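You operate a simulated robot arm through the tools that you are given. There is no shell and no other tool. Be economical: measure what you need, move in short steps, check, and stop when the job is done.

Carry out the task below with a simulated robot arm. There is one attempt and no reset: what you move stays moved.

JOB
Open the valves of feet 5 and 6, set the clamp pressure to 4 bar and clamp the panel.
Fine: valves and pressure before the clamp; watch those two feet grip; the other valves stay shut; leave other panels and controls.

Only the result counts: the job must be done as asked and must still hold three seconds after the hand-in. Knocking over, shifting, dropping, spilling or breaking anything else fails it.

ROBOT AND FRAMES
A 6-joint arm with a two-finger parallel gripper, fixed in place. Base frame: the origin is at the foot of the arm, x ahead of it, y to its left, z up; the work surface is at about z = 0.8. Lengths are in m, angles in rad, forces in N, time in s.
With the tool pointing down near the work surface it reaches from about 0.32 to 0.7 m from the base axis. Its first joint turns from -2.897 to 2.897 rad. Payload 4.1 kg.
The TCP is the grasp point between the finger pads, 0.023 m short of the fingertips. In the tool frame z runs along the fingers and y along their closing line. Largest opening 0.094 m; finger width 0.038, thickness 0.01; the body of the gripper, 0.054 by 0.096 m, starts 0.039 m behind the TCP.
Orientation is that of the tool frame in the base frame, as a unit quaternion [x, y, z, w]. With the fingers straight down and closing along the base's y, the tool's x points along the base's -x, its y along +y and its z along -z.

CONTROLS
- The arm moves only by the tool step_arm. Its argument "deltas" is a list of rows, each an object of numbers (a shift or turn left out is 0, a gripper value left out holds the last): "tx", "ty", "tz": the shift along the tool's x, y, z in m; "ax", "ay", "az": the turn, a rotation vector about the tool's x, y, z in rad; "gripper": the closure in counts, from 0 (fully open) to 255 (shut). In form: [{"tx": .., "ty": .., "tz": .., "ax": .., "ay": .., "az": .., "gripper": ..}, ...]. A call has 1 to 10 rows; each row is the pose to reach, as a shift and turn from the pose commanded when the call began, along the tool's axes at that moment. A row lasts 0.2 s, in which the tool goes at most 0.05 m and 0.15 rad; a call with a longer step from one row to the next is refused whole, and so is a gripper value outside its range. Where a pose cannot be reached the arm comes as near as it can. A force on the tool above 40 N (or 10 N above the force at the start of the call, whichever is more), or a blocked arm, ends the call early, and 0.2 s more pass. The fingers move at their own pace (about 0.045 m/s each) and stop on an object; they squeeze with about 39 N. The grip force told is the motor's: it shows also when the fingers shut on nothing. Time passes only in rows, and 0.2 s behind the last, so rows that repeat a pose let the fingers close. It gives the time, the measured TCP pose, the force on the tool (base axes), the opening and the grip force at its end, in the units of the frame above (readings bear some noise), with the torque about the TCP (base axes, N m) and any sound that the robot's microphone picked up.
- Cameras (640 x 400 px; columns grow to the right, rows downward): "scene" is fixed at [0.2216, 0.5025, 1.729]; the picture's right is [-0.78, -0.62, 0.00], its down [-0.52, 0.65, -0.56] and it looks along [0.35, -0.44, -0.83] (base axes); focal length 259 px, centre (320, 200). "wrist" rides on the gripper at [0.086, 0.016, -0.075] in the tool frame; the picture's right is [-0.18, 0.98, 0.00], its down [-0.58, -0.11, -0.81] and it looks along [-0.79, -0.15, 0.59] (tool axes); focal length 243 px, centre (320, 200). There is no depth. A picture from a camera that has moved, and an enlarged one, comes with that camera's place and axes in the base frame and with its lens.
- snapshot(camera): a new picture of that camera. The clock stands still meanwhile.
- lift_body(by): slides the trunk up (or, below 0, down) by that many m; the arm rides with it, the base frame stays. It gives what a move gives, with no picture.
- enlarge(camera, box): a new picture of the part [left, top, right, bottom] of that camera's present view, enlarged. The clock stands still meanwhile.
- sign_off(): hands the job in; it is judged then, once.

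Go step by step. Nothing tells you positions but the pictures and the camera data: compare them with the known pose of the tool, close in by small moves and look again before you grip or let go. The budget is 120 turns and 76 pictures, counting those below and the enlarged ones. Unless the task says otherwise, let go and move clear before handing in, and close with one line.

The tools are called after ">>>" by a JSON object that holds its "op" and its "data". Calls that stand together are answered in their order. step_arm: Moves the arm, as the interface text tells. Its arguments: {"type":"object","properties":{"deltas":{"type":"array","items":{"type":"object","properties":{"tx":{"type":"number"},"ty":{"type":"number"},"tz":{"type":"number"},"ax":{"type":"number"},"ay":{"type":"number"},"az":{"type":"number"},"gripper":{"type":"number"}}}}},"required":["deltas"]} The other tools are called the same way: lift_body (by) slides the trunk up or down; snapshot (camera) takes a picture; enlarge (camera, box) takes an enlarged picture of a part of a camera's view; sign_off () hands the job in.

At the start:

```text
time: 0.0
eef_pos: [0.3637, 0.054, 1.3479]
ee_rot: [0.001, 1.0, 0.0, 0.001]
wrist_force: [-0.1, -0.4, -0.4]
moment: [0.01, 0.02, -0.02]
gripper_width: 0.0939
grasp_force: 0.1
trunk travel left (down, up): [-0.475, 0.115]
```

scene: 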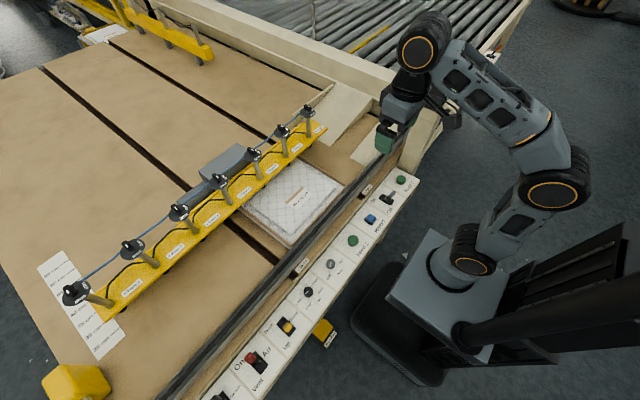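
wrist: 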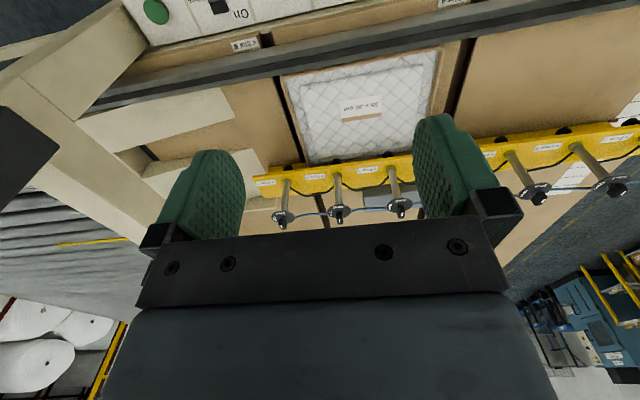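

I see a yellow beam with feet and valves, and a row of controls along the table edge. I'll enlarge both to read the labels.

>>> {"op": "enlarge", "data": {"camera": "scene", "box": [200, 90, 340, 200]}}

>>> {"op": "enlarge", "data": {"camera": "scene", "box": [40, 180, 220, 340]}}

>>> {"op": "enlarge", "data": {"camera": "scene", "box": [310, 160, 430, 290]}}

>>> {"op": "enlarge", "data": {"camera": "scene", "box": [200, 250, 350, 400]}}

```text
3.64 times, centred on (270, 145) of scene
camera zoom: at [0.2216, 0.5025, 1.729], right [-0.78, -0.62, 0.0], down [-0.52, 0.65, -0.56], along [0.35, -0.44, -0.83], focal length 942 px, centre (502, 400)
```

zoom: 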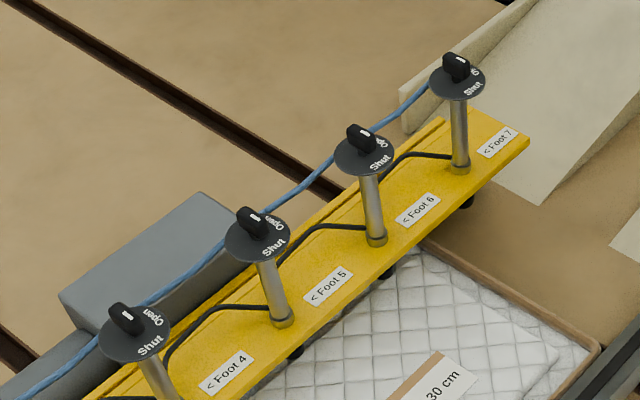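

```text
2.50 times, centred on (130, 260) of scene
camera zoom: at [0.2216, 0.5025, 1.729], right [-0.78, -0.62, 0.0], down [-0.52, 0.65, -0.56], along [0.35, -0.44, -0.83], focal length 648 px, centre (795, 50)
```

zoom: 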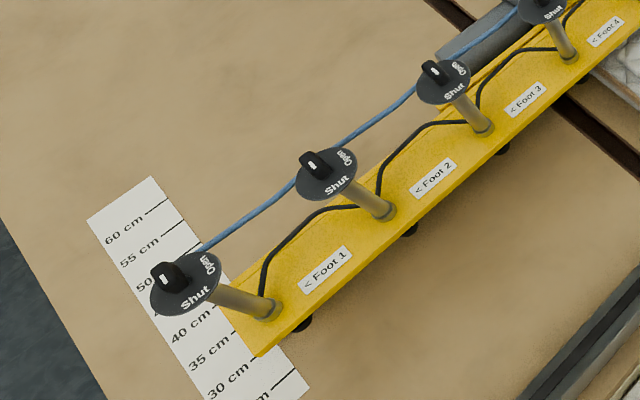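

```text
3.08 times, centred on (370, 225) of scene
camera zoom: at [0.2216, 0.5025, 1.729], right [-0.78, -0.62, 0.0], down [-0.52, 0.65, -0.56], along [0.35, -0.44, -0.83], focal length 797 px, centre (166, 123)
```

zoom: 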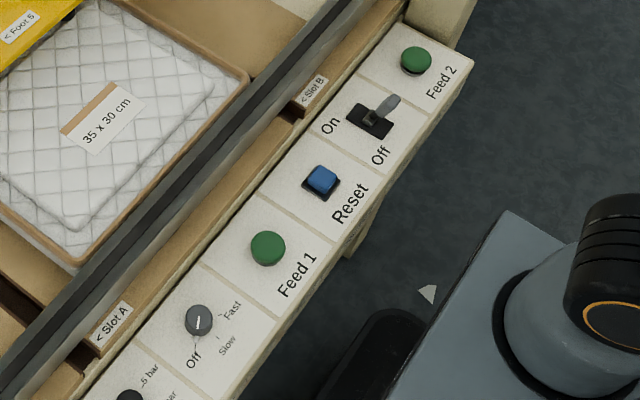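

```text
2.67 times, centred on (275, 325) of scene
camera zoom: at [0.2216, 0.5025, 1.729], right [-0.78, -0.62, 0.0], down [-0.52, 0.65, -0.56], along [0.35, -0.44, -0.83], focal length 691 px, centre (440, -133)
```

zoom: 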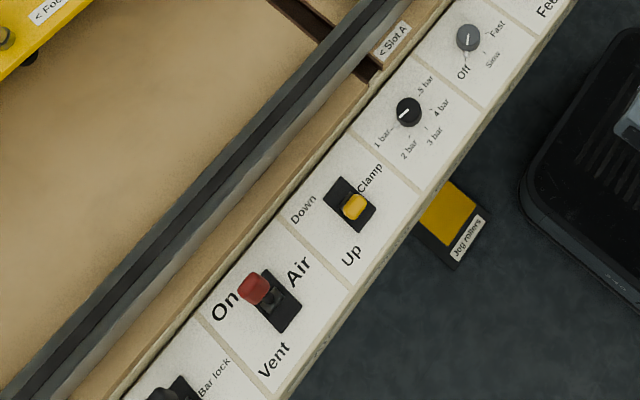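

Foot N's valve is the post to the left of its label; I put foot 5's knob near (0.775, 0.166, 1.11). I'll move the arm closer, staying high, to see it better.

>>> {"op": "step_arm", "data": {"deltas": [{"tx": -0.04, "ty": 0.01}, {"tx": -0.08, "ty": 0.02}, {"tx": -0.12, "ty": 0.03}, {"tx": -0.16, "ty": 0.04}, {"tx": -0.2, "ty": 0.045}, {"tx": -0.23, "ty": 0.045}]}}

>>> {"op": "snapshot", "data": {"camera": "wrist"}}

>>> {"op": "snapshot", "data": {"camera": "scene"}}

```text
time: 1.4
eef_pos: [0.537, 0.0896, 1.2915]
ee_rot: [0.002, 1.0, 0.0, 0.003]
wrist_force: [-0.1, -0.2, 0.1]
moment: [0.0, -0.01, -0.03]
gripper_width: 0.0941
grasp_force: 0.0
out of reach, approached as far as the arm can: row 2, 3, 4, 5, 6
trunk travel left (down, up): [-0.475, 0.115]
```

```text
69 pictures are left
camera wrist: at [0.4494, 0.1065, 1.3654], right [0.19, 0.98, 0.0], down [0.58, -0.11, 0.81], along [0.79, -0.15, -0.59], focal length 243 px, centre (320, 200)
```

wrist: 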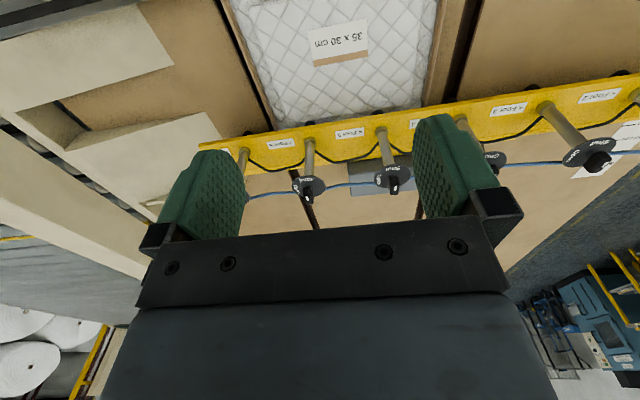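

```text
68 pictures are left
```

scene: 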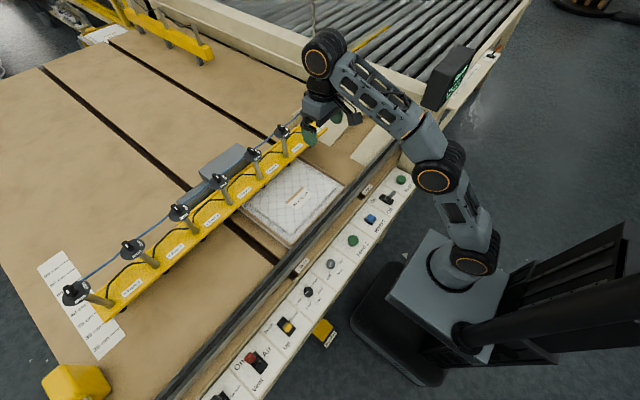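

The tool can't reach the valves pointing straight down, so it will have to tilt outward. I'll look at the knobs up close first.

>>> {"op": "enlarge", "data": {"camera": "wrist", "box": [230, 110, 430, 220]}}

>>> {"op": "enlarge", "data": {"camera": "scene", "box": [230, 110, 310, 170]}}

```text
3.20 times, centred on (330, 165) of wrist
camera zoom: at [0.4494, 0.1065, 1.3654], right [0.19, 0.98, 0.0], down [0.58, -0.11, 0.81], along [0.79, -0.15, -0.59], focal length 776 px, centre (288, 312)
```

zoom: 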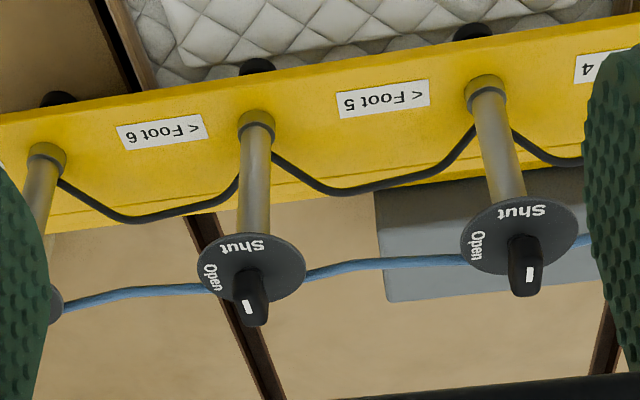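

```text
6.67 times, centred on (270, 140) of scene
camera zoom: at [0.2216, 0.5025, 1.729], right [-0.78, -0.62, 0.0], down [-0.52, 0.65, -0.56], along [0.35, -0.44, -0.83], focal length 1727 px, centre (653, 600)
```

zoom: 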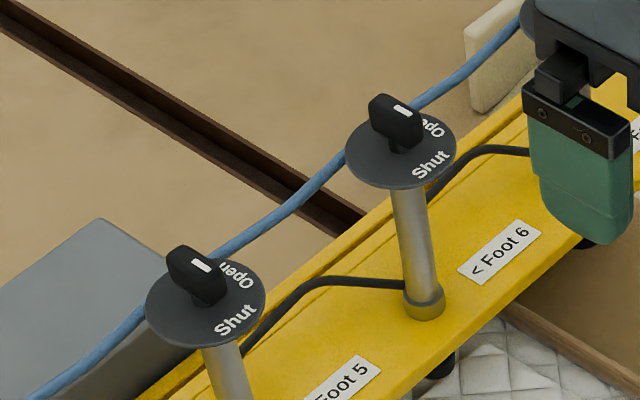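

Foot 5's knob is a short bar near (0.774, 0.167, 1.11) pointing at "Shut" (toward me). Foot 6's is near (0.774, 0.024, 1.12). "Open" is toward -y, so each needs a 90° counter-clockwise turn, which I'll do by pushing with closed fingers. I'll close and tilt the tool forward now.

>>> {"op": "step_arm", "data": {"deltas": [{"ay": -0.15, "gripper": 255}, {"ay": -0.3, "tx": 0.02}, {"ay": -0.45, "tx": 0.04}, {"ay": -0.6, "tx": 0.06}, {"ay": -0.75, "tx": 0.06}, {"ay": -0.9, "tx": 0.06}, {"ay": -0.9, "tx": 0.06}]}}

>>> {"op": "snapshot", "data": {"camera": "wrist"}}

```text
time: 3.0
eef_pos: [0.4758, 0.0916, 1.2938]
ee_rot: [0.001, 0.9, -0.001, 0.436]
wrist_force: [-0.2, -0.8, 0.9]
moment: [0.01, -0.02, -0.04]
gripper_width: 0.0
grasp_force: 39.3
trunk travel left (down, up): [-0.475, 0.115]
```

```text
65 pictures are left
camera wrist: at [0.363, 0.1084, 1.2721], right [0.12, 0.98, 0.14], down [-0.27, -0.11, 0.96], along [0.96, -0.15, 0.26], focal length 243 px, centre (320, 200)
```

wrist: 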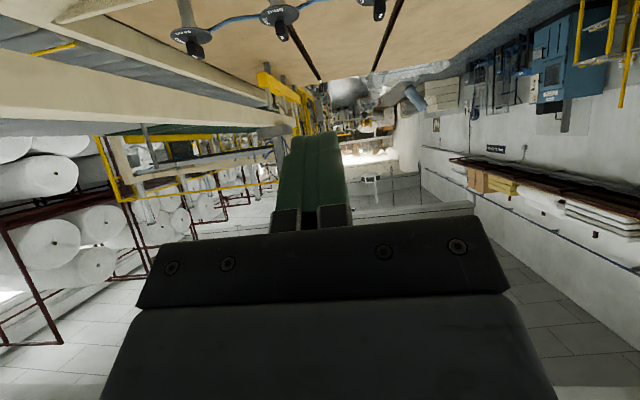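

The tool is tilted about 52° with the fingers shut. I'll move to just short of foot 5's knob, on its +y side.

>>> {"op": "step_arm", "data": {"deltas": [{"tz": 0.036, "ty": 0.02}, {"tz": 0.073, "ty": 0.04}, {"tz": 0.11, "ty": 0.06}, {"tz": 0.146, "ty": 0.08}, {"tz": 0.183, "ty": 0.1}, {"tz": 0.219, "ty": 0.118, "tx": -0.003}]}}

>>> {"op": "enlarge", "data": {"camera": "scene", "box": [200, 90, 320, 190]}}

>>> {"op": "snapshot", "data": {"camera": "wrist"}}

```text
time: 4.4
eef_pos: [0.6495, 0.209, 1.1585]
ee_rot: [0.001, 0.9, -0.001, 0.436]
wrist_force: [0.4, 0.5, 0.5]
moment: [0.01, 0.04, 0.0]
gripper_width: 0.0
grasp_force: 38.8
trunk travel left (down, up): [-0.475, 0.115]
```

```text
4.00 times, centred on (260, 140) of scene
camera zoom: at [0.2216, 0.5025, 1.729], right [-0.78, -0.62, 0.0], down [-0.52, 0.65, -0.56], along [0.35, -0.44, -0.83], focal length 1036 px, centre (560, 440)
```

zoom: 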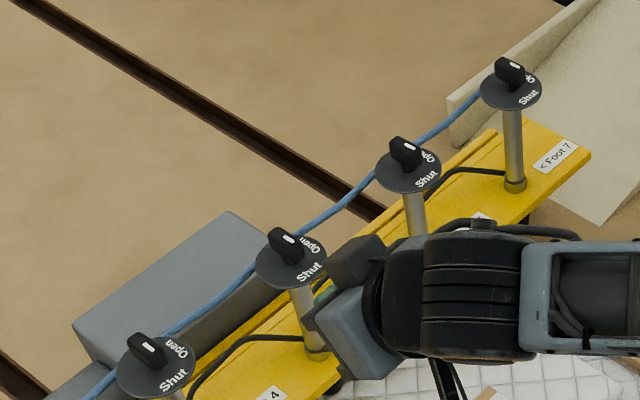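

```text
63 pictures are left
camera wrist: at [0.5368, 0.2266, 1.1381], right [0.12, 0.98, 0.14], down [-0.27, -0.11, 0.96], along [0.96, -0.15, 0.25], focal length 243 px, centre (320, 200)
```

wrist: 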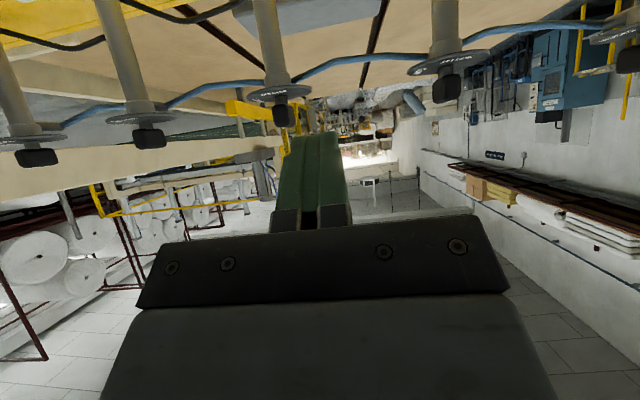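

Foot 5's post is just left of the fingers in the wrist view, as computed. I'll zoom to get the knob's height.

>>> {"op": "enlarge", "data": {"camera": "wrist", "box": [220, 60, 380, 160]}}

```text
4.00 times, centred on (300, 110) of wrist
camera zoom: at [0.5368, 0.2266, 1.1381], right [0.12, 0.98, 0.14], down [-0.27, -0.11, 0.96], along [0.96, -0.15, 0.25], focal length 970 px, centre (400, 560)
```

zoom: 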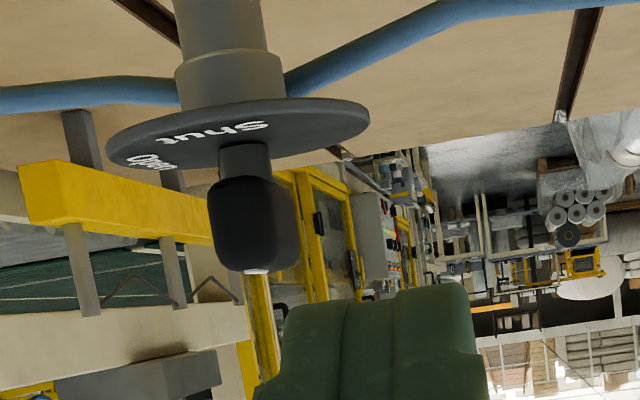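

The knob bar spans z from about 1.105 to 1.125, with the disc at 1.093. I'll bring the fingertips in beside the bar's near end, on the +y side.

>>> {"op": "step_arm", "data": {"deltas": [{"tx": -0.012, "tz": 0.031, "ty": 0.0}, {"tx": -0.024, "tz": 0.062, "ty": -0.005}, {"tx": -0.0355, "tz": 0.0924, "ty": -0.009}, {"tx": -0.0355, "tz": 0.0924, "ty": -0.009}]}}

>>> {"op": "enlarge", "data": {"camera": "scene", "box": [220, 120, 300, 180]}}

>>> {"op": "enlarge", "data": {"camera": "wrist", "box": [200, 40, 400, 180]}}

```text
time: 5.4
eef_pos: [0.7434, 0.2003, 1.1305]
ee_rot: [0.001, 0.9, 0.0, 0.435]
wrist_force: [0.9, 0.1, 0.6]
moment: [0.02, -0.01, 0.02]
gripper_width: 0.0002
grasp_force: 38.8
trunk travel left (down, up): [-0.475, 0.115]
```

```text
6.67 times, centred on (260, 150) of scene
camera zoom: at [0.2216, 0.5025, 1.729], right [-0.78, -0.62, 0.0], down [-0.52, 0.65, -0.56], along [0.35, -0.44, -0.83], focal length 1727 px, centre (720, 533)
```

zoom: 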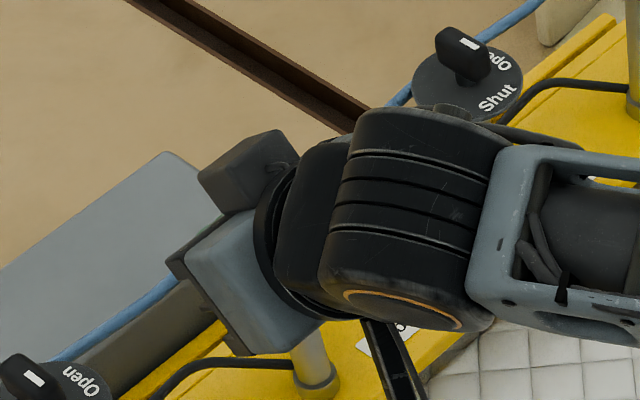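

```text
2.86 times, centred on (300, 110) of wrist
camera zoom: at [0.6308, 0.2177, 1.1082], right [0.12, 0.98, 0.14], down [-0.27, -0.11, 0.96], along [0.96, -0.15, 0.25], focal length 693 px, centre (377, 457)
```

zoom: 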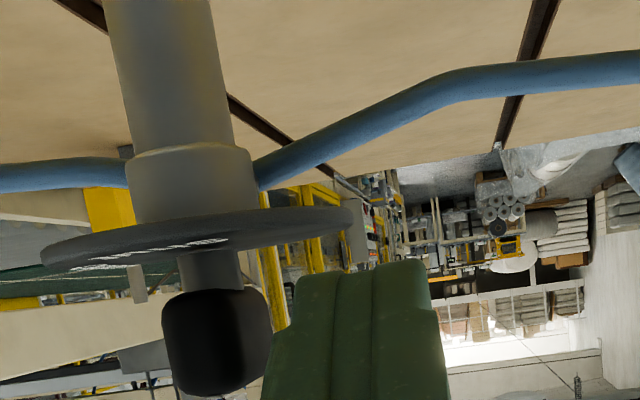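

The fingertip is beside the bar and clear of the disc. Now I'll push the near end toward -y.

>>> {"op": "step_arm", "data": {"deltas": [{"ty": -0.01}, {"ty": -0.017}, {"ty": -0.023}, {"ty": -0.029}, {"ty": -0.035}, {"ty": -0.035}]}}

>>> {"op": "enlarge", "data": {"camera": "wrist", "box": [200, 40, 400, 180]}}

```text
time: 6.6
eef_pos: [0.7394, 0.1652, 1.1335]
ee_rot: [0.003, 0.899, 0.0, 0.438]
wrist_force: [-17.7, 3.6, 9.1]
moment: [0.16, -0.09, 0.09]
gripper_width: 0.0
grasp_force: 39.2
trunk travel left (down, up): [-0.475, 0.115]
stopped in row 5: the force on the tool passed its limit at 42 N (the readings are from after the stop); the commanded pose is now the measured one
```

```text
2.86 times, centred on (300, 110) of wrist
camera zoom: at [0.627, 0.1825, 1.1121], right [0.12, 0.98, 0.15], down [-0.28, -0.11, 0.95], along [0.95, -0.15, 0.26], focal length 693 px, centre (377, 457)
```

zoom: 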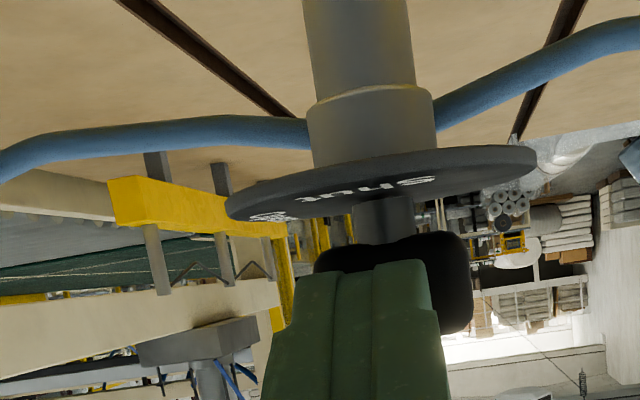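

The bar has turned most of the way. I'll back off and look.

>>> {"op": "step_arm", "data": {"deltas": [{"tz": -0.04, "ty": 0.0}, {"tz": -0.09}, {"tz": -0.14, "ty": 0.0}, {"tz": -0.14}]}}

>>> {"op": "enlarge", "data": {"camera": "scene", "box": [220, 120, 300, 180]}}

```text
time: 7.6
eef_pos: [0.6303, 0.1679, 1.2186]
ee_rot: [0.001, 0.901, 0.0, 0.434]
wrist_force: [-0.7, 0.3, 0.4]
moment: [0.0, 0.02, -0.03]
gripper_width: 0.0001
grasp_force: 38.5
trunk travel left (down, up): [-0.475, 0.115]
```

```text
6.67 times, centred on (260, 150) of scene
camera zoom: at [0.2216, 0.5025, 1.729], right [-0.78, -0.62, 0.0], down [-0.52, 0.65, -0.56], along [0.35, -0.44, -0.83], focal length 1727 px, centre (720, 533)
```

zoom: 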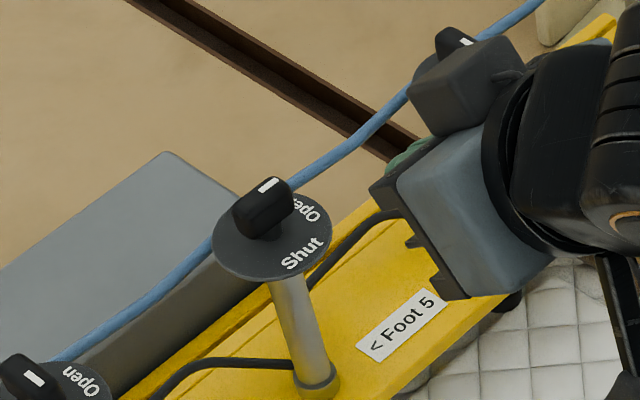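

>>> {"op": "enlarge", "data": {"camera": "scene", "box": [240, 136, 264, 154]}}

```text
16.00 times, centred on (252, 145) of scene
camera zoom: at [0.2216, 0.5025, 1.729], right [-0.78, -0.62, 0.0], down [-0.52, 0.65, -0.56], along [0.35, -0.44, -0.83], focal length 4144 px, centre (1408, 1080)
```

zoom: 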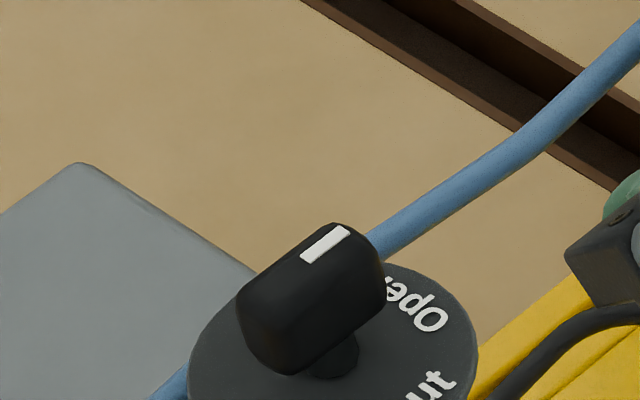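

Foot 5's pointer is now on "Open", with the bar parallel to the beam. I'll move to the same start position beside foot 6.

>>> {"op": "step_arm", "data": {"deltas": [{"ty": -0.045}, {"ty": -0.09}, {"ty": -0.108, "tz": 0.03}, {"ty": -0.108, "tz": 0.07}, {"ty": -0.108, "tz": 0.11}, {"ty": -0.108, "tz": 0.143, "tx": -0.001}, {"ty": -0.108, "tz": 0.143, "tx": -0.001}]}}

>>> {"op": "enlarge", "data": {"camera": "wrist", "box": [200, 40, 400, 180]}}

>>> {"op": "enlarge", "data": {"camera": "scene", "box": [236, 108, 316, 168]}}

```text
time: 9.2
eef_pos: [0.744, 0.0594, 1.1279]
ee_rot: [0.001, 0.901, 0.0, 0.434]
wrist_force: [0.7, -0.1, 0.5]
moment: [0.01, 0.02, 0.03]
gripper_width: 0.0
grasp_force: 39.0
trunk travel left (down, up): [-0.475, 0.115]
```

```text
2.86 times, centred on (300, 110) of wrist
camera zoom: at [0.6321, 0.0768, 1.1057], right [0.12, 0.98, 0.15], down [-0.27, -0.11, 0.96], along [0.96, -0.15, 0.25], focal length 693 px, centre (377, 457)
```

zoom: 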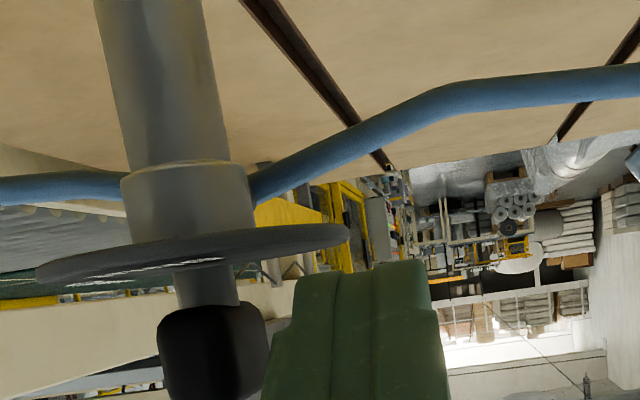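

```text
6.67 times, centred on (276, 138) of scene
camera zoom: at [0.2216, 0.5025, 1.729], right [-0.78, -0.62, 0.0], down [-0.52, 0.65, -0.56], along [0.35, -0.44, -0.83], focal length 1727 px, centre (613, 613)
```

zoom: 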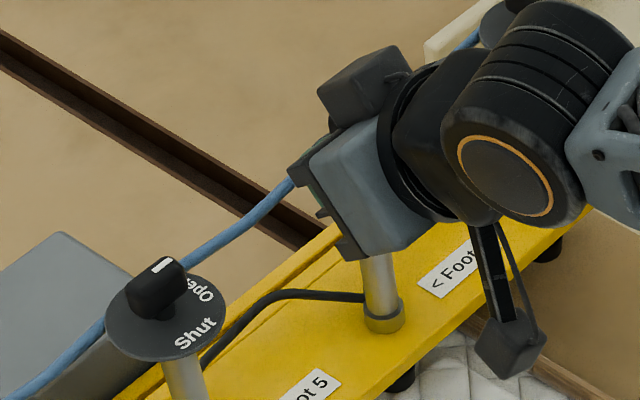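

The view matches the foot 5 setup, so I'll repeat the push.

>>> {"op": "step_arm", "data": {"deltas": [{"ty": -0.01, "tx": -0.002, "tz": -0.0015}, {"ty": -0.017, "tx": -0.002, "tz": -0.0015}, {"ty": -0.023, "tx": -0.002, "tz": -0.0015}, {"ty": -0.029, "tx": -0.002, "tz": -0.0015}, {"ty": -0.035, "tx": -0.002, "tz": -0.0015}, {"ty": -0.035, "tx": -0.002, "tz": -0.0015}]}}

>>> {"op": "enlarge", "data": {"camera": "wrist", "box": [200, 40, 400, 180]}}

```text
time: 10.3
eef_pos: [0.7453, 0.0403, 1.1299]
ee_rot: [-0.005, 0.901, 0.003, 0.435]
wrist_force: [1.4, 39.2, -0.9]
moment: [0.25, -0.11, 0.99]
gripper_width: 0.0
grasp_force: 38.9
trunk travel left (down, up): [-0.475, 0.115]
stopped in row 5: the force on the tool passed its limit at 43 N (the readings are from after the stop); the commanded pose is now the measured one
```

```text
2.86 times, centred on (300, 110) of wrist
camera zoom: at [0.6329, 0.0571, 1.1088], right [0.1, 0.98, 0.15], down [-0.27, -0.11, 0.96], along [0.96, -0.14, 0.25], focal length 693 px, centre (377, 457)
```

zoom: 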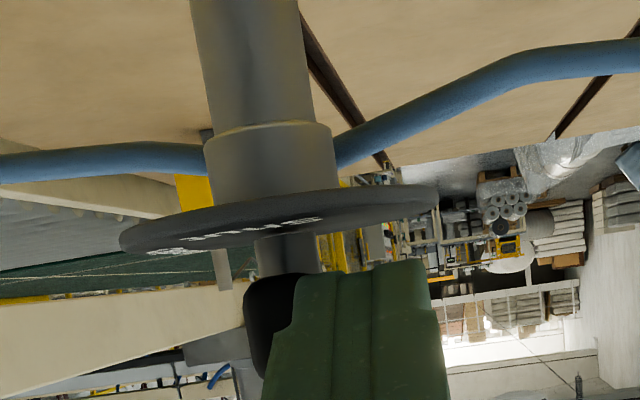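

The bar hasn't turned because the push was too close to its axis. I'll back off slightly in -x for more leverage and push again.

>>> {"op": "step_arm", "data": {"deltas": [{"ty": 0.006}, {"ty": 0.006, "tx": 0.0028, "tz": -0.0035}, {"ty": 0.0, "tx": 0.0028, "tz": -0.0035}, {"ty": -0.005, "tx": 0.0028, "tz": -0.0035}, {"ty": -0.01, "tx": 0.0028, "tz": -0.0035}, {"ty": -0.014, "tx": 0.0028, "tz": -0.0035}, {"ty": -0.017, "tx": 0.0028, "tz": -0.0035}]}}

>>> {"op": "enlarge", "data": {"camera": "wrist", "box": [200, 40, 400, 180]}}

```text
time: 11.9
eef_pos: [0.7385, 0.0118, 1.1328]
ee_rot: [0.0, 0.9, 0.002, 0.437]
wrist_force: [-8.3, 9.3, 6.8]
moment: [0.19, -0.1, 0.34]
gripper_width: 0.0
grasp_force: 38.8
trunk travel left (down, up): [-0.475, 0.115]
```

```text
2.86 times, centred on (300, 110) of wrist
camera zoom: at [0.6262, 0.0289, 1.1114], right [0.11, 0.98, 0.15], down [-0.27, -0.11, 0.96], along [0.96, -0.15, 0.26], focal length 693 px, centre (377, 457)
```

zoom: 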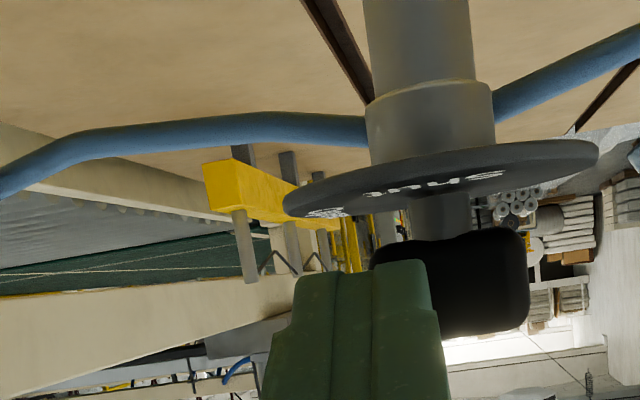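

It turned. A small forward push will seat it at the stop, then I'll retreat and look.

>>> {"op": "step_arm", "data": {"deltas": [{"tx": -0.002, "tz": 0.0025}, {"tx": -0.004, "tz": 0.005}, {"tx": -0.004, "tz": 0.005}]}}

>>> {"op": "step_arm", "data": {"deltas": [{"tz": -0.04}, {"tz": -0.09}, {"tz": -0.14}, {"tz": -0.14}]}}

>>> {"op": "enlarge", "data": {"camera": "scene", "box": [268, 112, 300, 136]}}

>>> {"op": "snapshot", "data": {"camera": "wrist"}}

```text
time: 12.5
eef_pos: [0.7398, 0.0116, 1.1333]
ee_rot: [0.0, 0.901, 0.001, 0.433]
wrist_force: [-36.2, -0.9, 6.6]
moment: [-0.01, 0.1, 0.13]
gripper_width: 0.0
grasp_force: 39.6
trunk travel left (down, up): [-0.475, 0.115]
stopped in row 2: the force on the tool passed its limit at 44 N (the readings are from after the stop); the commanded pose is now the measured one
```

```text
time: 13.5
eef_pos: [0.636, 0.0123, 1.2165]
ee_rot: [0.001, 0.902, 0.002, 0.432]
wrist_force: [-0.4, -0.5, 0.3]
moment: [0.02, 0.01, -0.02]
gripper_width: 0.0001
grasp_force: 39.0
trunk travel left (down, up): [-0.475, 0.115]
```

```text
16.00 times, centred on (284, 124) of scene
camera zoom: at [0.2216, 0.5025, 1.729], right [-0.78, -0.62, 0.0], down [-0.52, 0.65, -0.56], along [0.35, -0.44, -0.83], focal length 4144 px, centre (896, 1416)
```

zoom: 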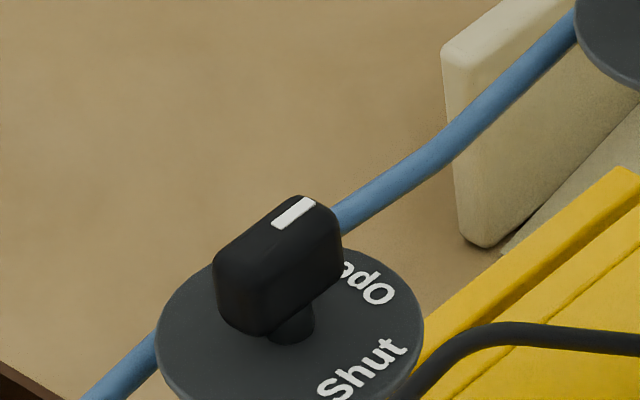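

```text
51 pictures are left
camera wrist: at [0.5244, 0.0279, 1.1959], right [0.11, 0.98, 0.15], down [-0.26, -0.11, 0.96], along [0.96, -0.15, 0.25], focal length 243 px, centre (320, 200)
```

wrist: 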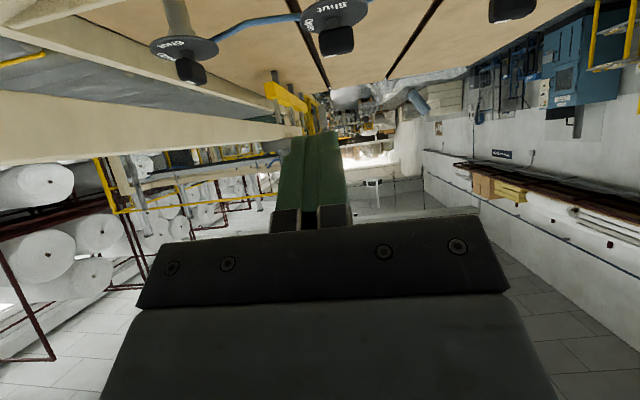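

Both valves now read Open. I'll retract, point the tool down and go over the pressure knob, which is around (0.39, 0.35).

>>> {"op": "step_arm", "data": {"deltas": [{"tz": -0.04, "tx": 0.03, "ay": 0.1}, {"tz": -0.07, "tx": 0.06, "ty": 0.02, "ay": 0.25}, {"tz": -0.1, "tx": 0.09, "ty": 0.04, "ay": 0.4}, {"tz": -0.12, "tx": 0.12, "ty": 0.06, "ay": 0.55}, {"tz": -0.12, "tx": 0.14, "ty": 0.1, "ay": 0.7}, {"tz": -0.12, "tx": 0.15, "ty": 0.14, "ay": 0.85}, {"tz": -0.12, "tx": 0.15, "ty": 0.18, "ay": 0.896}, {"tz": -0.12, "tx": 0.15, "ty": 0.22, "ay": 0.896}, {"tz": -0.12, "tx": 0.15, "ty": 0.26, "ay": 0.896}, {"tz": -0.12, "tx": 0.15, "ty": 0.29, "ay": 0.896}]}}

>>> {"op": "snapshot", "data": {"camera": "wrist"}}

>>> {"op": "snapshot", "data": {"camera": "scene"}}

```text
time: 15.7
eef_pos: [0.4482, 0.3023, 1.1795]
ee_rot: [0.0, 1.0, 0.002, -0.002]
wrist_force: [0.3, -0.2, -0.7]
moment: [-0.01, -0.02, 0.01]
gripper_width: 0.0001
grasp_force: 38.9
trunk travel left (down, up): [-0.475, 0.115]
```

```text
50 pictures are left
camera wrist: at [0.3608, 0.3197, 1.2531], right [0.18, 0.98, 0.0], down [0.58, -0.11, 0.8], along [0.79, -0.15, -0.59], focal length 243 px, centre (320, 200)
```

wrist: 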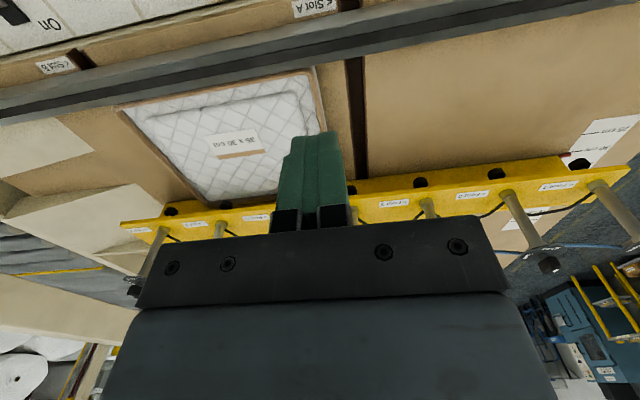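

```text
49 pictures are left
```

scene: 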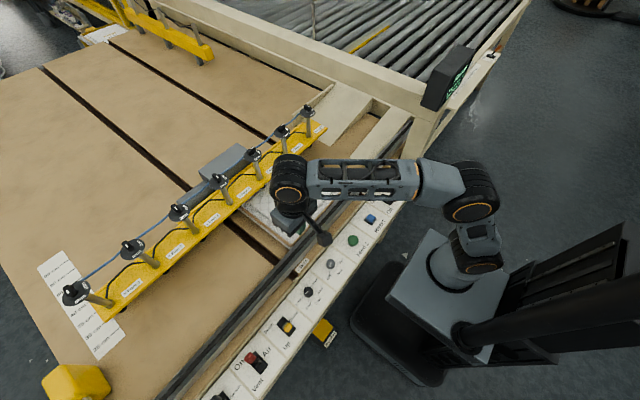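

Now lower and pull back so the wrist camera can see the control strip.

>>> {"op": "step_arm", "data": {"deltas": [{"tx": 0.03, "tz": 0.03, "ty": 0.01}, {"tx": 0.06, "tz": 0.06, "ty": 0.02}, {"tx": 0.088, "tz": 0.095, "ty": 0.03}, {"tx": 0.095, "tz": 0.13, "ty": 0.03}, {"tx": 0.095, "tz": 0.13, "ty": 0.03}]}}

>>> {"op": "snapshot", "data": {"camera": "wrist"}}

>>> {"op": "enlarge", "data": {"camera": "scene", "box": [260, 260, 340, 350]}}

```text
time: 16.9
eef_pos: [0.3525, 0.3329, 1.0482]
ee_rot: [0.0, 1.0, 0.002, -0.001]
wrist_force: [0.0, -0.3, 0.5]
moment: [0.02, -0.01, 0.01]
gripper_width: 0.0
grasp_force: 38.8
trunk travel left (down, up): [-0.475, 0.115]
```

```text
48 pictures are left
camera wrist: at [0.2663, 0.3503, 1.1226], right [0.18, 0.98, 0.0], down [0.58, -0.11, 0.8], along [0.79, -0.15, -0.59], focal length 243 px, centre (320, 200)
```

wrist: 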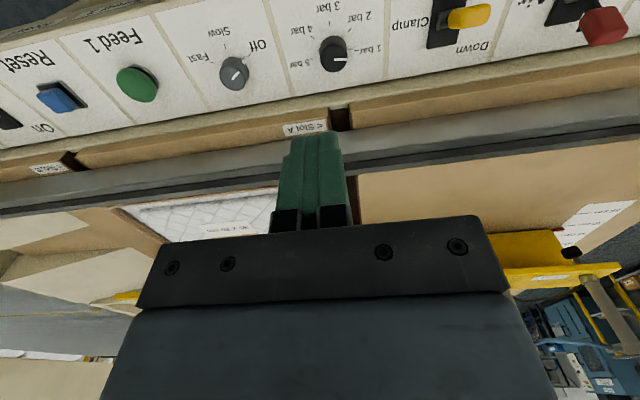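

```text
4.44 times, centred on (300, 305) of scene
camera zoom: at [0.2216, 0.5025, 1.729], right [-0.78, -0.62, 0.0], down [-0.52, 0.65, -0.56], along [0.35, -0.44, -0.83], focal length 1151 px, centre (409, -267)
```

zoom: 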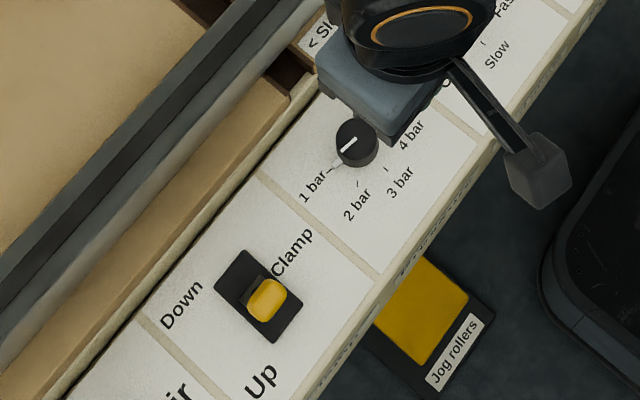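

The pressure knob is near (0.405, 0.340, 0.795), pointing at 1 bar. The clamp lever tip is near (0.376, 0.47, 0.84) at Up. I'll zoom in to read the dial angles.

>>> {"op": "enlarge", "data": {"camera": "wrist", "box": [280, 0, 400, 90]}}

>>> {"op": "enlarge", "data": {"camera": "wrist", "box": [400, 0, 560, 80]}}

```text
4.44 times, centred on (340, 45) of wrist
camera zoom: at [0.2663, 0.3503, 1.1226], right [0.18, 0.98, 0.0], down [0.58, -0.11, 0.8], along [0.79, -0.15, -0.59], focal length 1078 px, centre (231, 889)
```

zoom: 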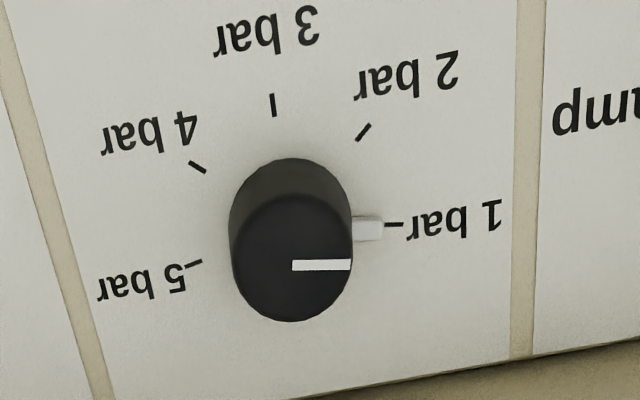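

```text
4.00 times, centred on (480, 40) of wrist
camera zoom: at [0.2663, 0.3503, 1.1226], right [0.18, 0.98, 0.0], down [0.58, -0.11, 0.8], along [0.79, -0.15, -0.59], focal length 970 px, centre (-320, 840)
```

zoom: 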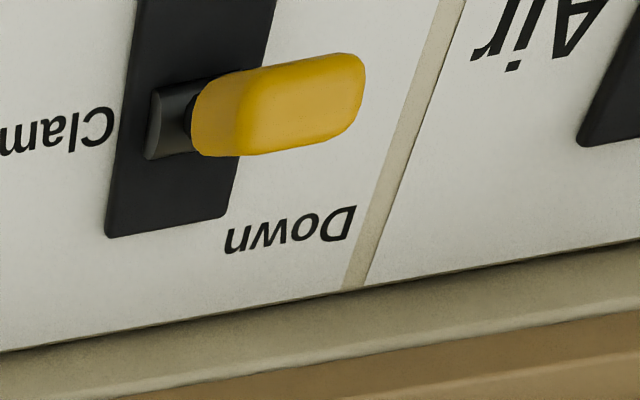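

Ticks are 45° apart, so 4 bar is 135° counter-clockwise from the current setting. I'll open the gripper, pre-rotate by -67° so the grip stays clear of the tab, and come down above the knob.

>>> {"op": "step_arm", "data": {"deltas": [{"az": 0.147, "tx": -0.01, "ty": 0.001, "tz": 0.015, "gripper": 100}, {"az": 0.294, "tx": -0.02, "ty": 0.002, "tz": 0.03}, {"az": 0.441, "tx": -0.03, "ty": 0.004, "tz": 0.05}, {"az": 0.588, "tx": -0.04, "ty": 0.006, "tz": 0.07}, {"az": 0.735, "tx": -0.05, "ty": 0.008, "tz": 0.09}, {"az": 0.882, "tx": -0.0565, "ty": 0.008, "tz": 0.11}, {"az": 1.029, "tx": -0.0565, "ty": 0.008, "tz": 0.13}, {"az": 1.178, "tx": -0.0565, "ty": 0.008, "tz": 0.148}, {"az": 1.178, "tx": -0.0565, "ty": 0.008, "tz": 0.148}]}}

>>> {"op": "snapshot", "data": {"camera": "wrist"}}

>>> {"op": "snapshot", "data": {"camera": "scene"}}

```text
time: 18.9
eef_pos: [0.4079, 0.3385, 0.8987]
ee_rot: [0.556, 0.831, 0.001, -0.001]
wrist_force: [0.0, 0.5, 0.4]
moment: [-0.01, -0.02, -0.04]
gripper_width: 0.0573
grasp_force: 0.0
trunk travel left (down, up): [-0.475, 0.115]
```

```text
44 pictures are left
camera wrist: at [0.3899, 0.4257, 0.9731], right [0.98, 0.21, 0.0], down [0.12, -0.58, 0.8], along [0.16, -0.79, -0.59], focal length 243 px, centre (320, 200)
```

wrist: 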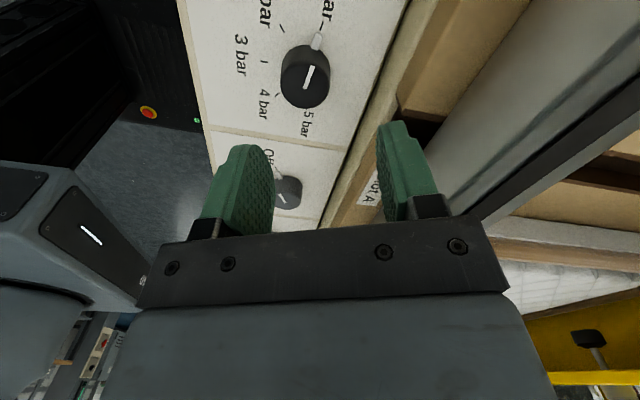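

```text
43 pictures are left
```

scene: 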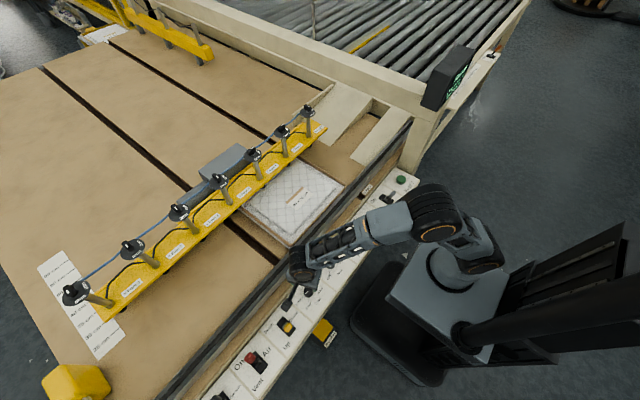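

>>> {"op": "enlarge", "data": {"camera": "wrist", "box": [240, 0, 400, 120]}}

```text
3.33 times, centred on (320, 60) of wrist
camera zoom: at [0.3899, 0.4257, 0.9731], right [0.98, 0.21, 0.0], down [0.12, -0.58, 0.8], along [0.16, -0.79, -0.59], focal length 809 px, centre (320, 667)
```

zoom: 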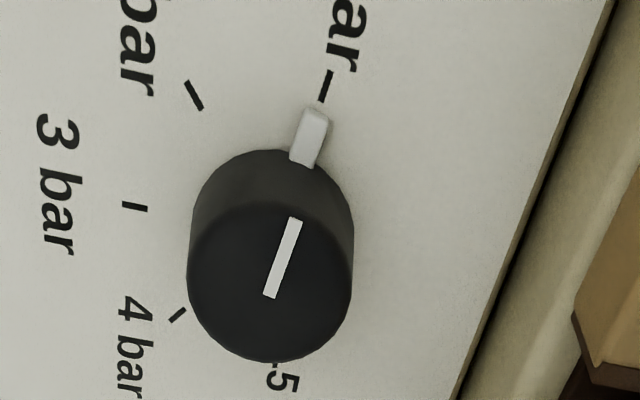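

Combining both views: knob at (0.400, 0.341), top at 0.817, panel at about 0.80. I'll descend to grip height with a narrower opening.

>>> {"op": "step_arm", "data": {"deltas": [{"tx": 0.0054, "ty": -0.0064, "tz": 0.015, "gripper": 120}, {"tx": 0.0054, "ty": -0.0064, "tz": 0.035}, {"tx": 0.0054, "ty": -0.0064, "tz": 0.052}, {"tx": 0.0054, "ty": -0.0064, "tz": 0.064}, {"tx": 0.0054, "ty": -0.0064, "tz": 0.072}, {"tx": 0.0054, "ty": -0.0064, "tz": 0.072}]}}

>>> {"op": "snapshot", "data": {"camera": "wrist"}}

```text
time: 20.3
eef_pos: [0.3987, 0.3416, 0.8267]
ee_rot: [0.555, 0.832, -0.001, -0.002]
wrist_force: [-0.2, 0.7, 0.2]
moment: [0.01, -0.01, 0.02]
gripper_width: 0.0496
grasp_force: 0.1
trunk travel left (down, up): [-0.475, 0.115]
```

```text
41 pictures are left
camera wrist: at [0.3813, 0.43, 0.9019], right [0.98, 0.21, 0.0], down [0.12, -0.58, 0.8], along [0.17, -0.79, -0.59], focal length 243 px, centre (320, 200)
```

wrist: 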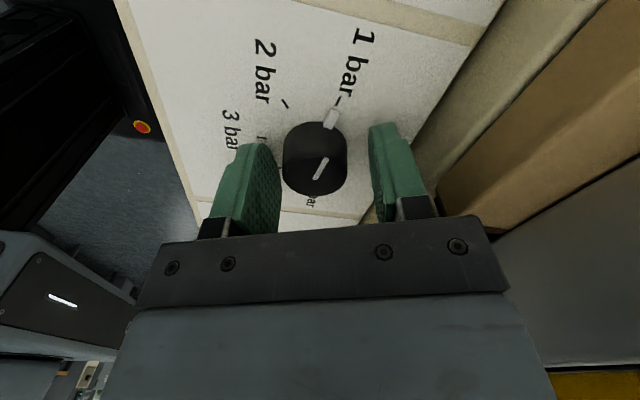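

The knob sits between the fingers. I'll centre slightly and close.

>>> {"op": "step_arm", "data": {"deltas": [{"ty": -0.002, "gripper": 160}, {"ty": -0.002, "gripper": 200}, {"ty": -0.002, "gripper": 255}, {"ty": -0.002}]}}

>>> {"op": "snapshot", "data": {"camera": "wrist"}}

```text
time: 21.3
eef_pos: [0.3983, 0.3417, 0.8269]
ee_rot: [0.554, 0.832, 0.0, -0.002]
wrist_force: [-4.6, -1.8, -0.9]
moment: [-0.21, 0.21, 0.0]
gripper_width: 0.0334
grasp_force: 45.2
trunk travel left (down, up): [-0.475, 0.115]
```

```text
40 pictures are left
camera wrist: at [0.3791, 0.4286, 0.9017], right [0.98, 0.21, 0.0], down [0.13, -0.58, 0.8], along [0.17, -0.79, -0.59], focal length 243 px, centre (320, 200)
```

wrist: 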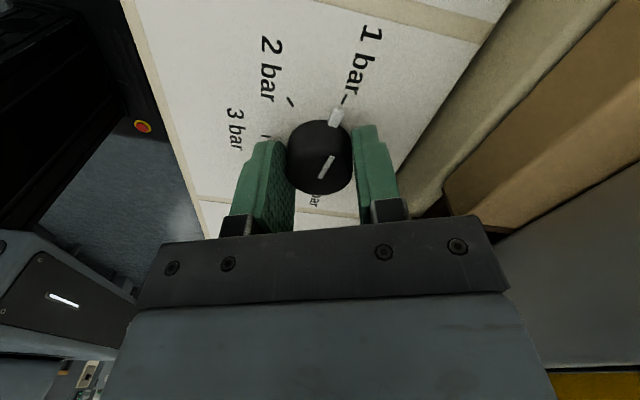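

Gripped at 33 mm. Now I'll rotate the first part counter-clockwise.

>>> {"op": "step_arm", "data": {"deltas": [{"az": -0.12}, {"az": -0.24}, {"az": -0.36}, {"az": -0.48}, {"az": -0.6}, {"az": -0.72}, {"az": -0.84}, {"az": -0.96}, {"az": -1.08}, {"az": -1.18}]}}

>>> {"op": "snapshot", "data": {"camera": "wrist"}}

```text
time: 23.5
eef_pos: [0.3979, 0.3417, 0.8281]
ee_rot: [-0.002, 1.0, 0.002, -0.001]
wrist_force: [-4.3, 0.1, 1.5]
moment: [-0.3, 1.2, 0.0]
gripper_width: 0.0332
grasp_force: 45.4
trunk travel left (down, up): [-0.475, 0.115]
```

```text
39 pictures are left
camera wrist: at [0.311, 0.3585, 0.9018], right [0.18, 0.98, 0.0], down [0.58, -0.11, 0.8], along [0.79, -0.14, -0.59], focal length 243 px, centre (320, 200)
```

wrist: 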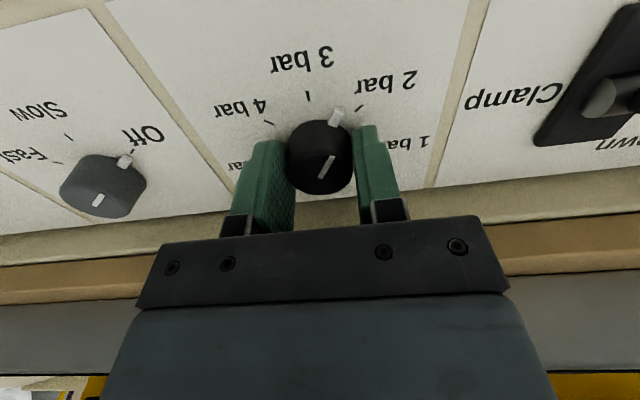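

The knob and tab turn with the grip and now sit between 2 and 3 bar. Continuing the remaining 67°.

>>> {"op": "step_arm", "data": {"deltas": [{"az": -0.12}, {"az": -0.24}, {"az": -0.36}, {"az": -0.48}, {"az": -0.6}, {"az": -0.72}, {"az": -0.84}, {"az": -0.96}, {"az": -1.08}, {"az": -1.176}]}}

>>> {"op": "enlarge", "data": {"camera": "wrist", "box": [200, 40, 440, 220]}}

```text
time: 25.7
eef_pos: [0.3975, 0.3422, 0.827]
ee_rot: [-0.557, 0.83, 0.002, -0.001]
wrist_force: [-13.6, 1.5, -3.4]
moment: [0.09, 0.24, 0.02]
gripper_width: 0.0333
grasp_force: 45.2
trunk travel left (down, up): [-0.475, 0.115]
```

```text
2.22 times, centred on (320, 130) of wrist
camera zoom: at [0.3495, 0.2694, 0.9015], right [-0.84, 0.54, 0.0], down [0.32, 0.49, 0.81], along [0.44, 0.68, -0.59], focal length 539 px, centre (320, 356)
```

zoom: 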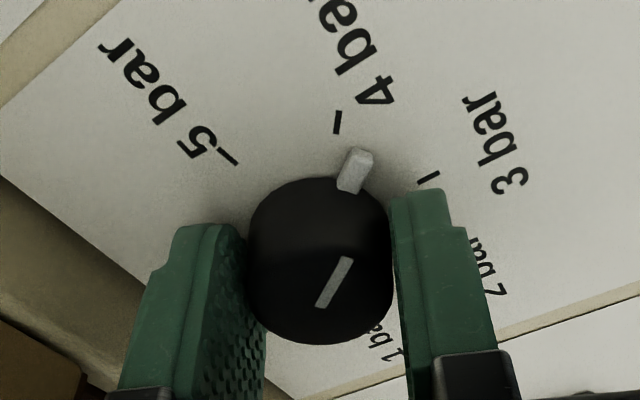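

The tab looks 10–15° short of the 4 bar tick, so I'll turn a little further.

>>> {"op": "step_arm", "data": {"deltas": [{"az": -0.1}, {"az": -0.2}, {"az": -0.22}]}}

>>> {"op": "enlarge", "data": {"camera": "wrist", "box": [200, 40, 440, 220]}}

```text
time: 26.5
eef_pos: [0.3971, 0.3425, 0.8269]
ee_rot: [-0.645, 0.764, 0.003, 0.0]
wrist_force: [-16.6, 0.3, -1.4]
moment: [-0.58, 0.78, 0.01]
gripper_width: 0.033
grasp_force: 44.6
trunk travel left (down, up): [-0.475, 0.115]
```

```text
2.22 times, centred on (320, 130) of wrist
camera zoom: at [0.3667, 0.2609, 0.9015], right [-0.94, 0.35, 0.0], down [0.21, 0.55, 0.81], along [0.28, 0.76, -0.59], focal length 539 px, centre (320, 356)
```

zoom: 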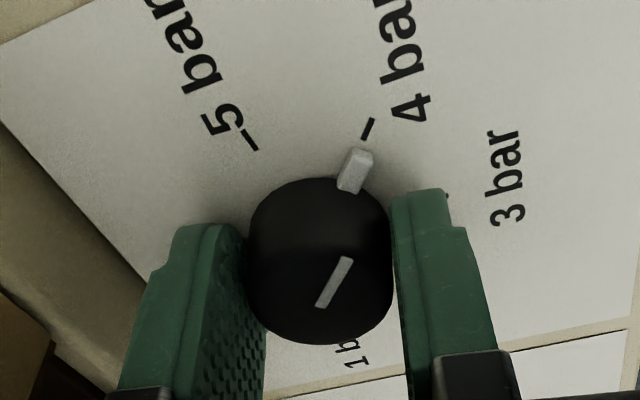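

The tab now points at the 4 bar tick. I'll release, rise, and verify.

>>> {"op": "step_arm", "data": {"deltas": [{"gripper": 200}, {"gripper": 120}, {"gripper": 120}, {"tz": -0.02}, {"tz": -0.05}, {"tz": -0.09}, {"tz": -0.13}, {"tz": -0.13}]}}

>>> {"op": "enlarge", "data": {"camera": "wrist", "box": [200, 0, 440, 150]}}

>>> {"op": "enlarge", "data": {"camera": "scene", "box": [260, 260, 350, 340]}}

```text
time: 28.3
eef_pos: [0.3969, 0.3412, 0.9567]
ee_rot: [-0.644, 0.765, 0.002, -0.001]
wrist_force: [0.6, -0.1, 0.9]
moment: [0.01, -0.02, -0.03]
gripper_width: 0.0496
grasp_force: 0.0
trunk travel left (down, up): [-0.475, 0.115]
```

```text
2.67 times, centred on (320, 75) of wrist
camera zoom: at [0.3668, 0.26, 1.0322], right [-0.94, 0.35, 0.0], down [0.21, 0.55, 0.81], along [0.28, 0.76, -0.59], focal length 647 px, centre (320, 533)
```

zoom: 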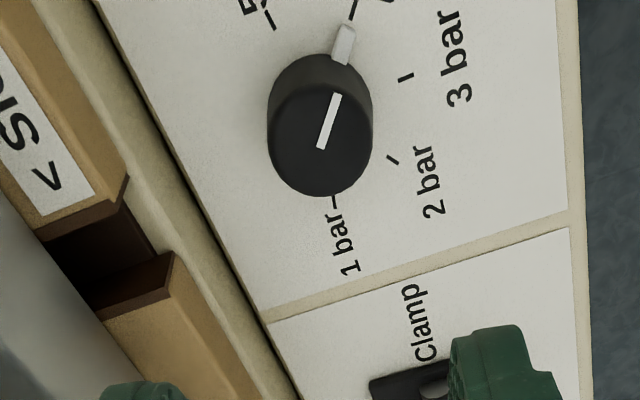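

```text
5.00 times, centred on (305, 300) of scene
camera zoom: at [0.2216, 0.5025, 1.729], right [-0.78, -0.62, 0.0], down [-0.52, 0.65, -0.56], along [0.35, -0.44, -0.83], focal length 1295 px, centre (395, -300)
```

zoom: 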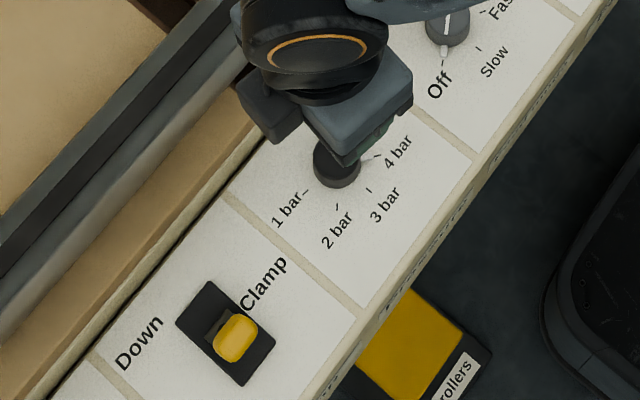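

Pressure reads 4 bar. Next is the clamp lever: I'll turn the tool back, close the fingers and move to the -x side of the lever, staying high.

>>> {"op": "step_arm", "data": {"deltas": [{"az": 0.14, "tx": -0.01, "ty": 0.01, "gripper": 255}, {"az": 0.28, "tx": -0.022, "ty": 0.02}, {"az": 0.42, "tx": -0.034, "ty": 0.03}, {"az": 0.56, "tx": -0.046, "ty": 0.04}, {"az": 0.7, "tx": -0.058, "ty": 0.05}, {"az": 0.84, "tx": -0.07, "ty": 0.06}, {"az": 0.98, "tx": -0.082, "ty": 0.07}, {"az": 1.12, "tx": -0.094, "ty": 0.08}, {"az": 1.26, "tx": -0.105, "ty": 0.0925}, {"az": 1.4, "tx": -0.113, "ty": 0.0925}]}}

>>> {"op": "snapshot", "data": {"camera": "wrist"}}

>>> {"op": "enlarge", "data": {"camera": "scene", "box": [220, 250, 360, 360]}}

```text
time: 30.5
eef_pos: [0.3254, 0.4676, 0.9576]
ee_rot: [0.001, 1.0, 0.002, -0.001]
wrist_force: [0.2, 0.4, -1.5]
moment: [0.0, -0.01, 0.04]
gripper_width: 0.0
grasp_force: 38.7
trunk travel left (down, up): [-0.475, 0.115]
```

```text
34 pictures are left
camera wrist: at [0.2396, 0.4848, 1.0317], right [0.19, 0.98, 0.0], down [0.58, -0.11, 0.8], along [0.79, -0.15, -0.59], focal length 243 px, centre (320, 200)
```

wrist: 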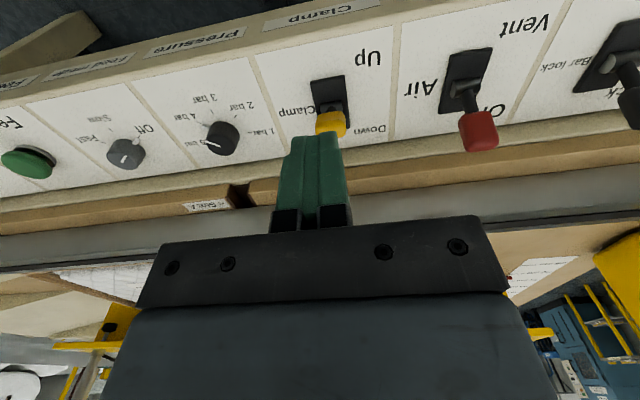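

```text
3.64 times, centred on (290, 305) of scene
camera zoom: at [0.2216, 0.5025, 1.729], right [-0.78, -0.62, 0.0], down [-0.52, 0.65, -0.56], along [0.35, -0.44, -0.83], focal length 942 px, centre (429, -182)
```

zoom: 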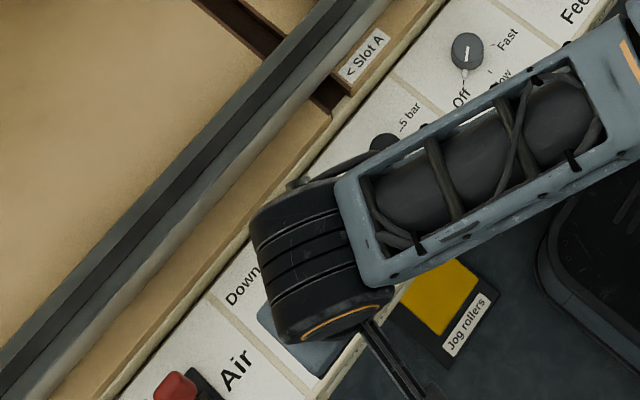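

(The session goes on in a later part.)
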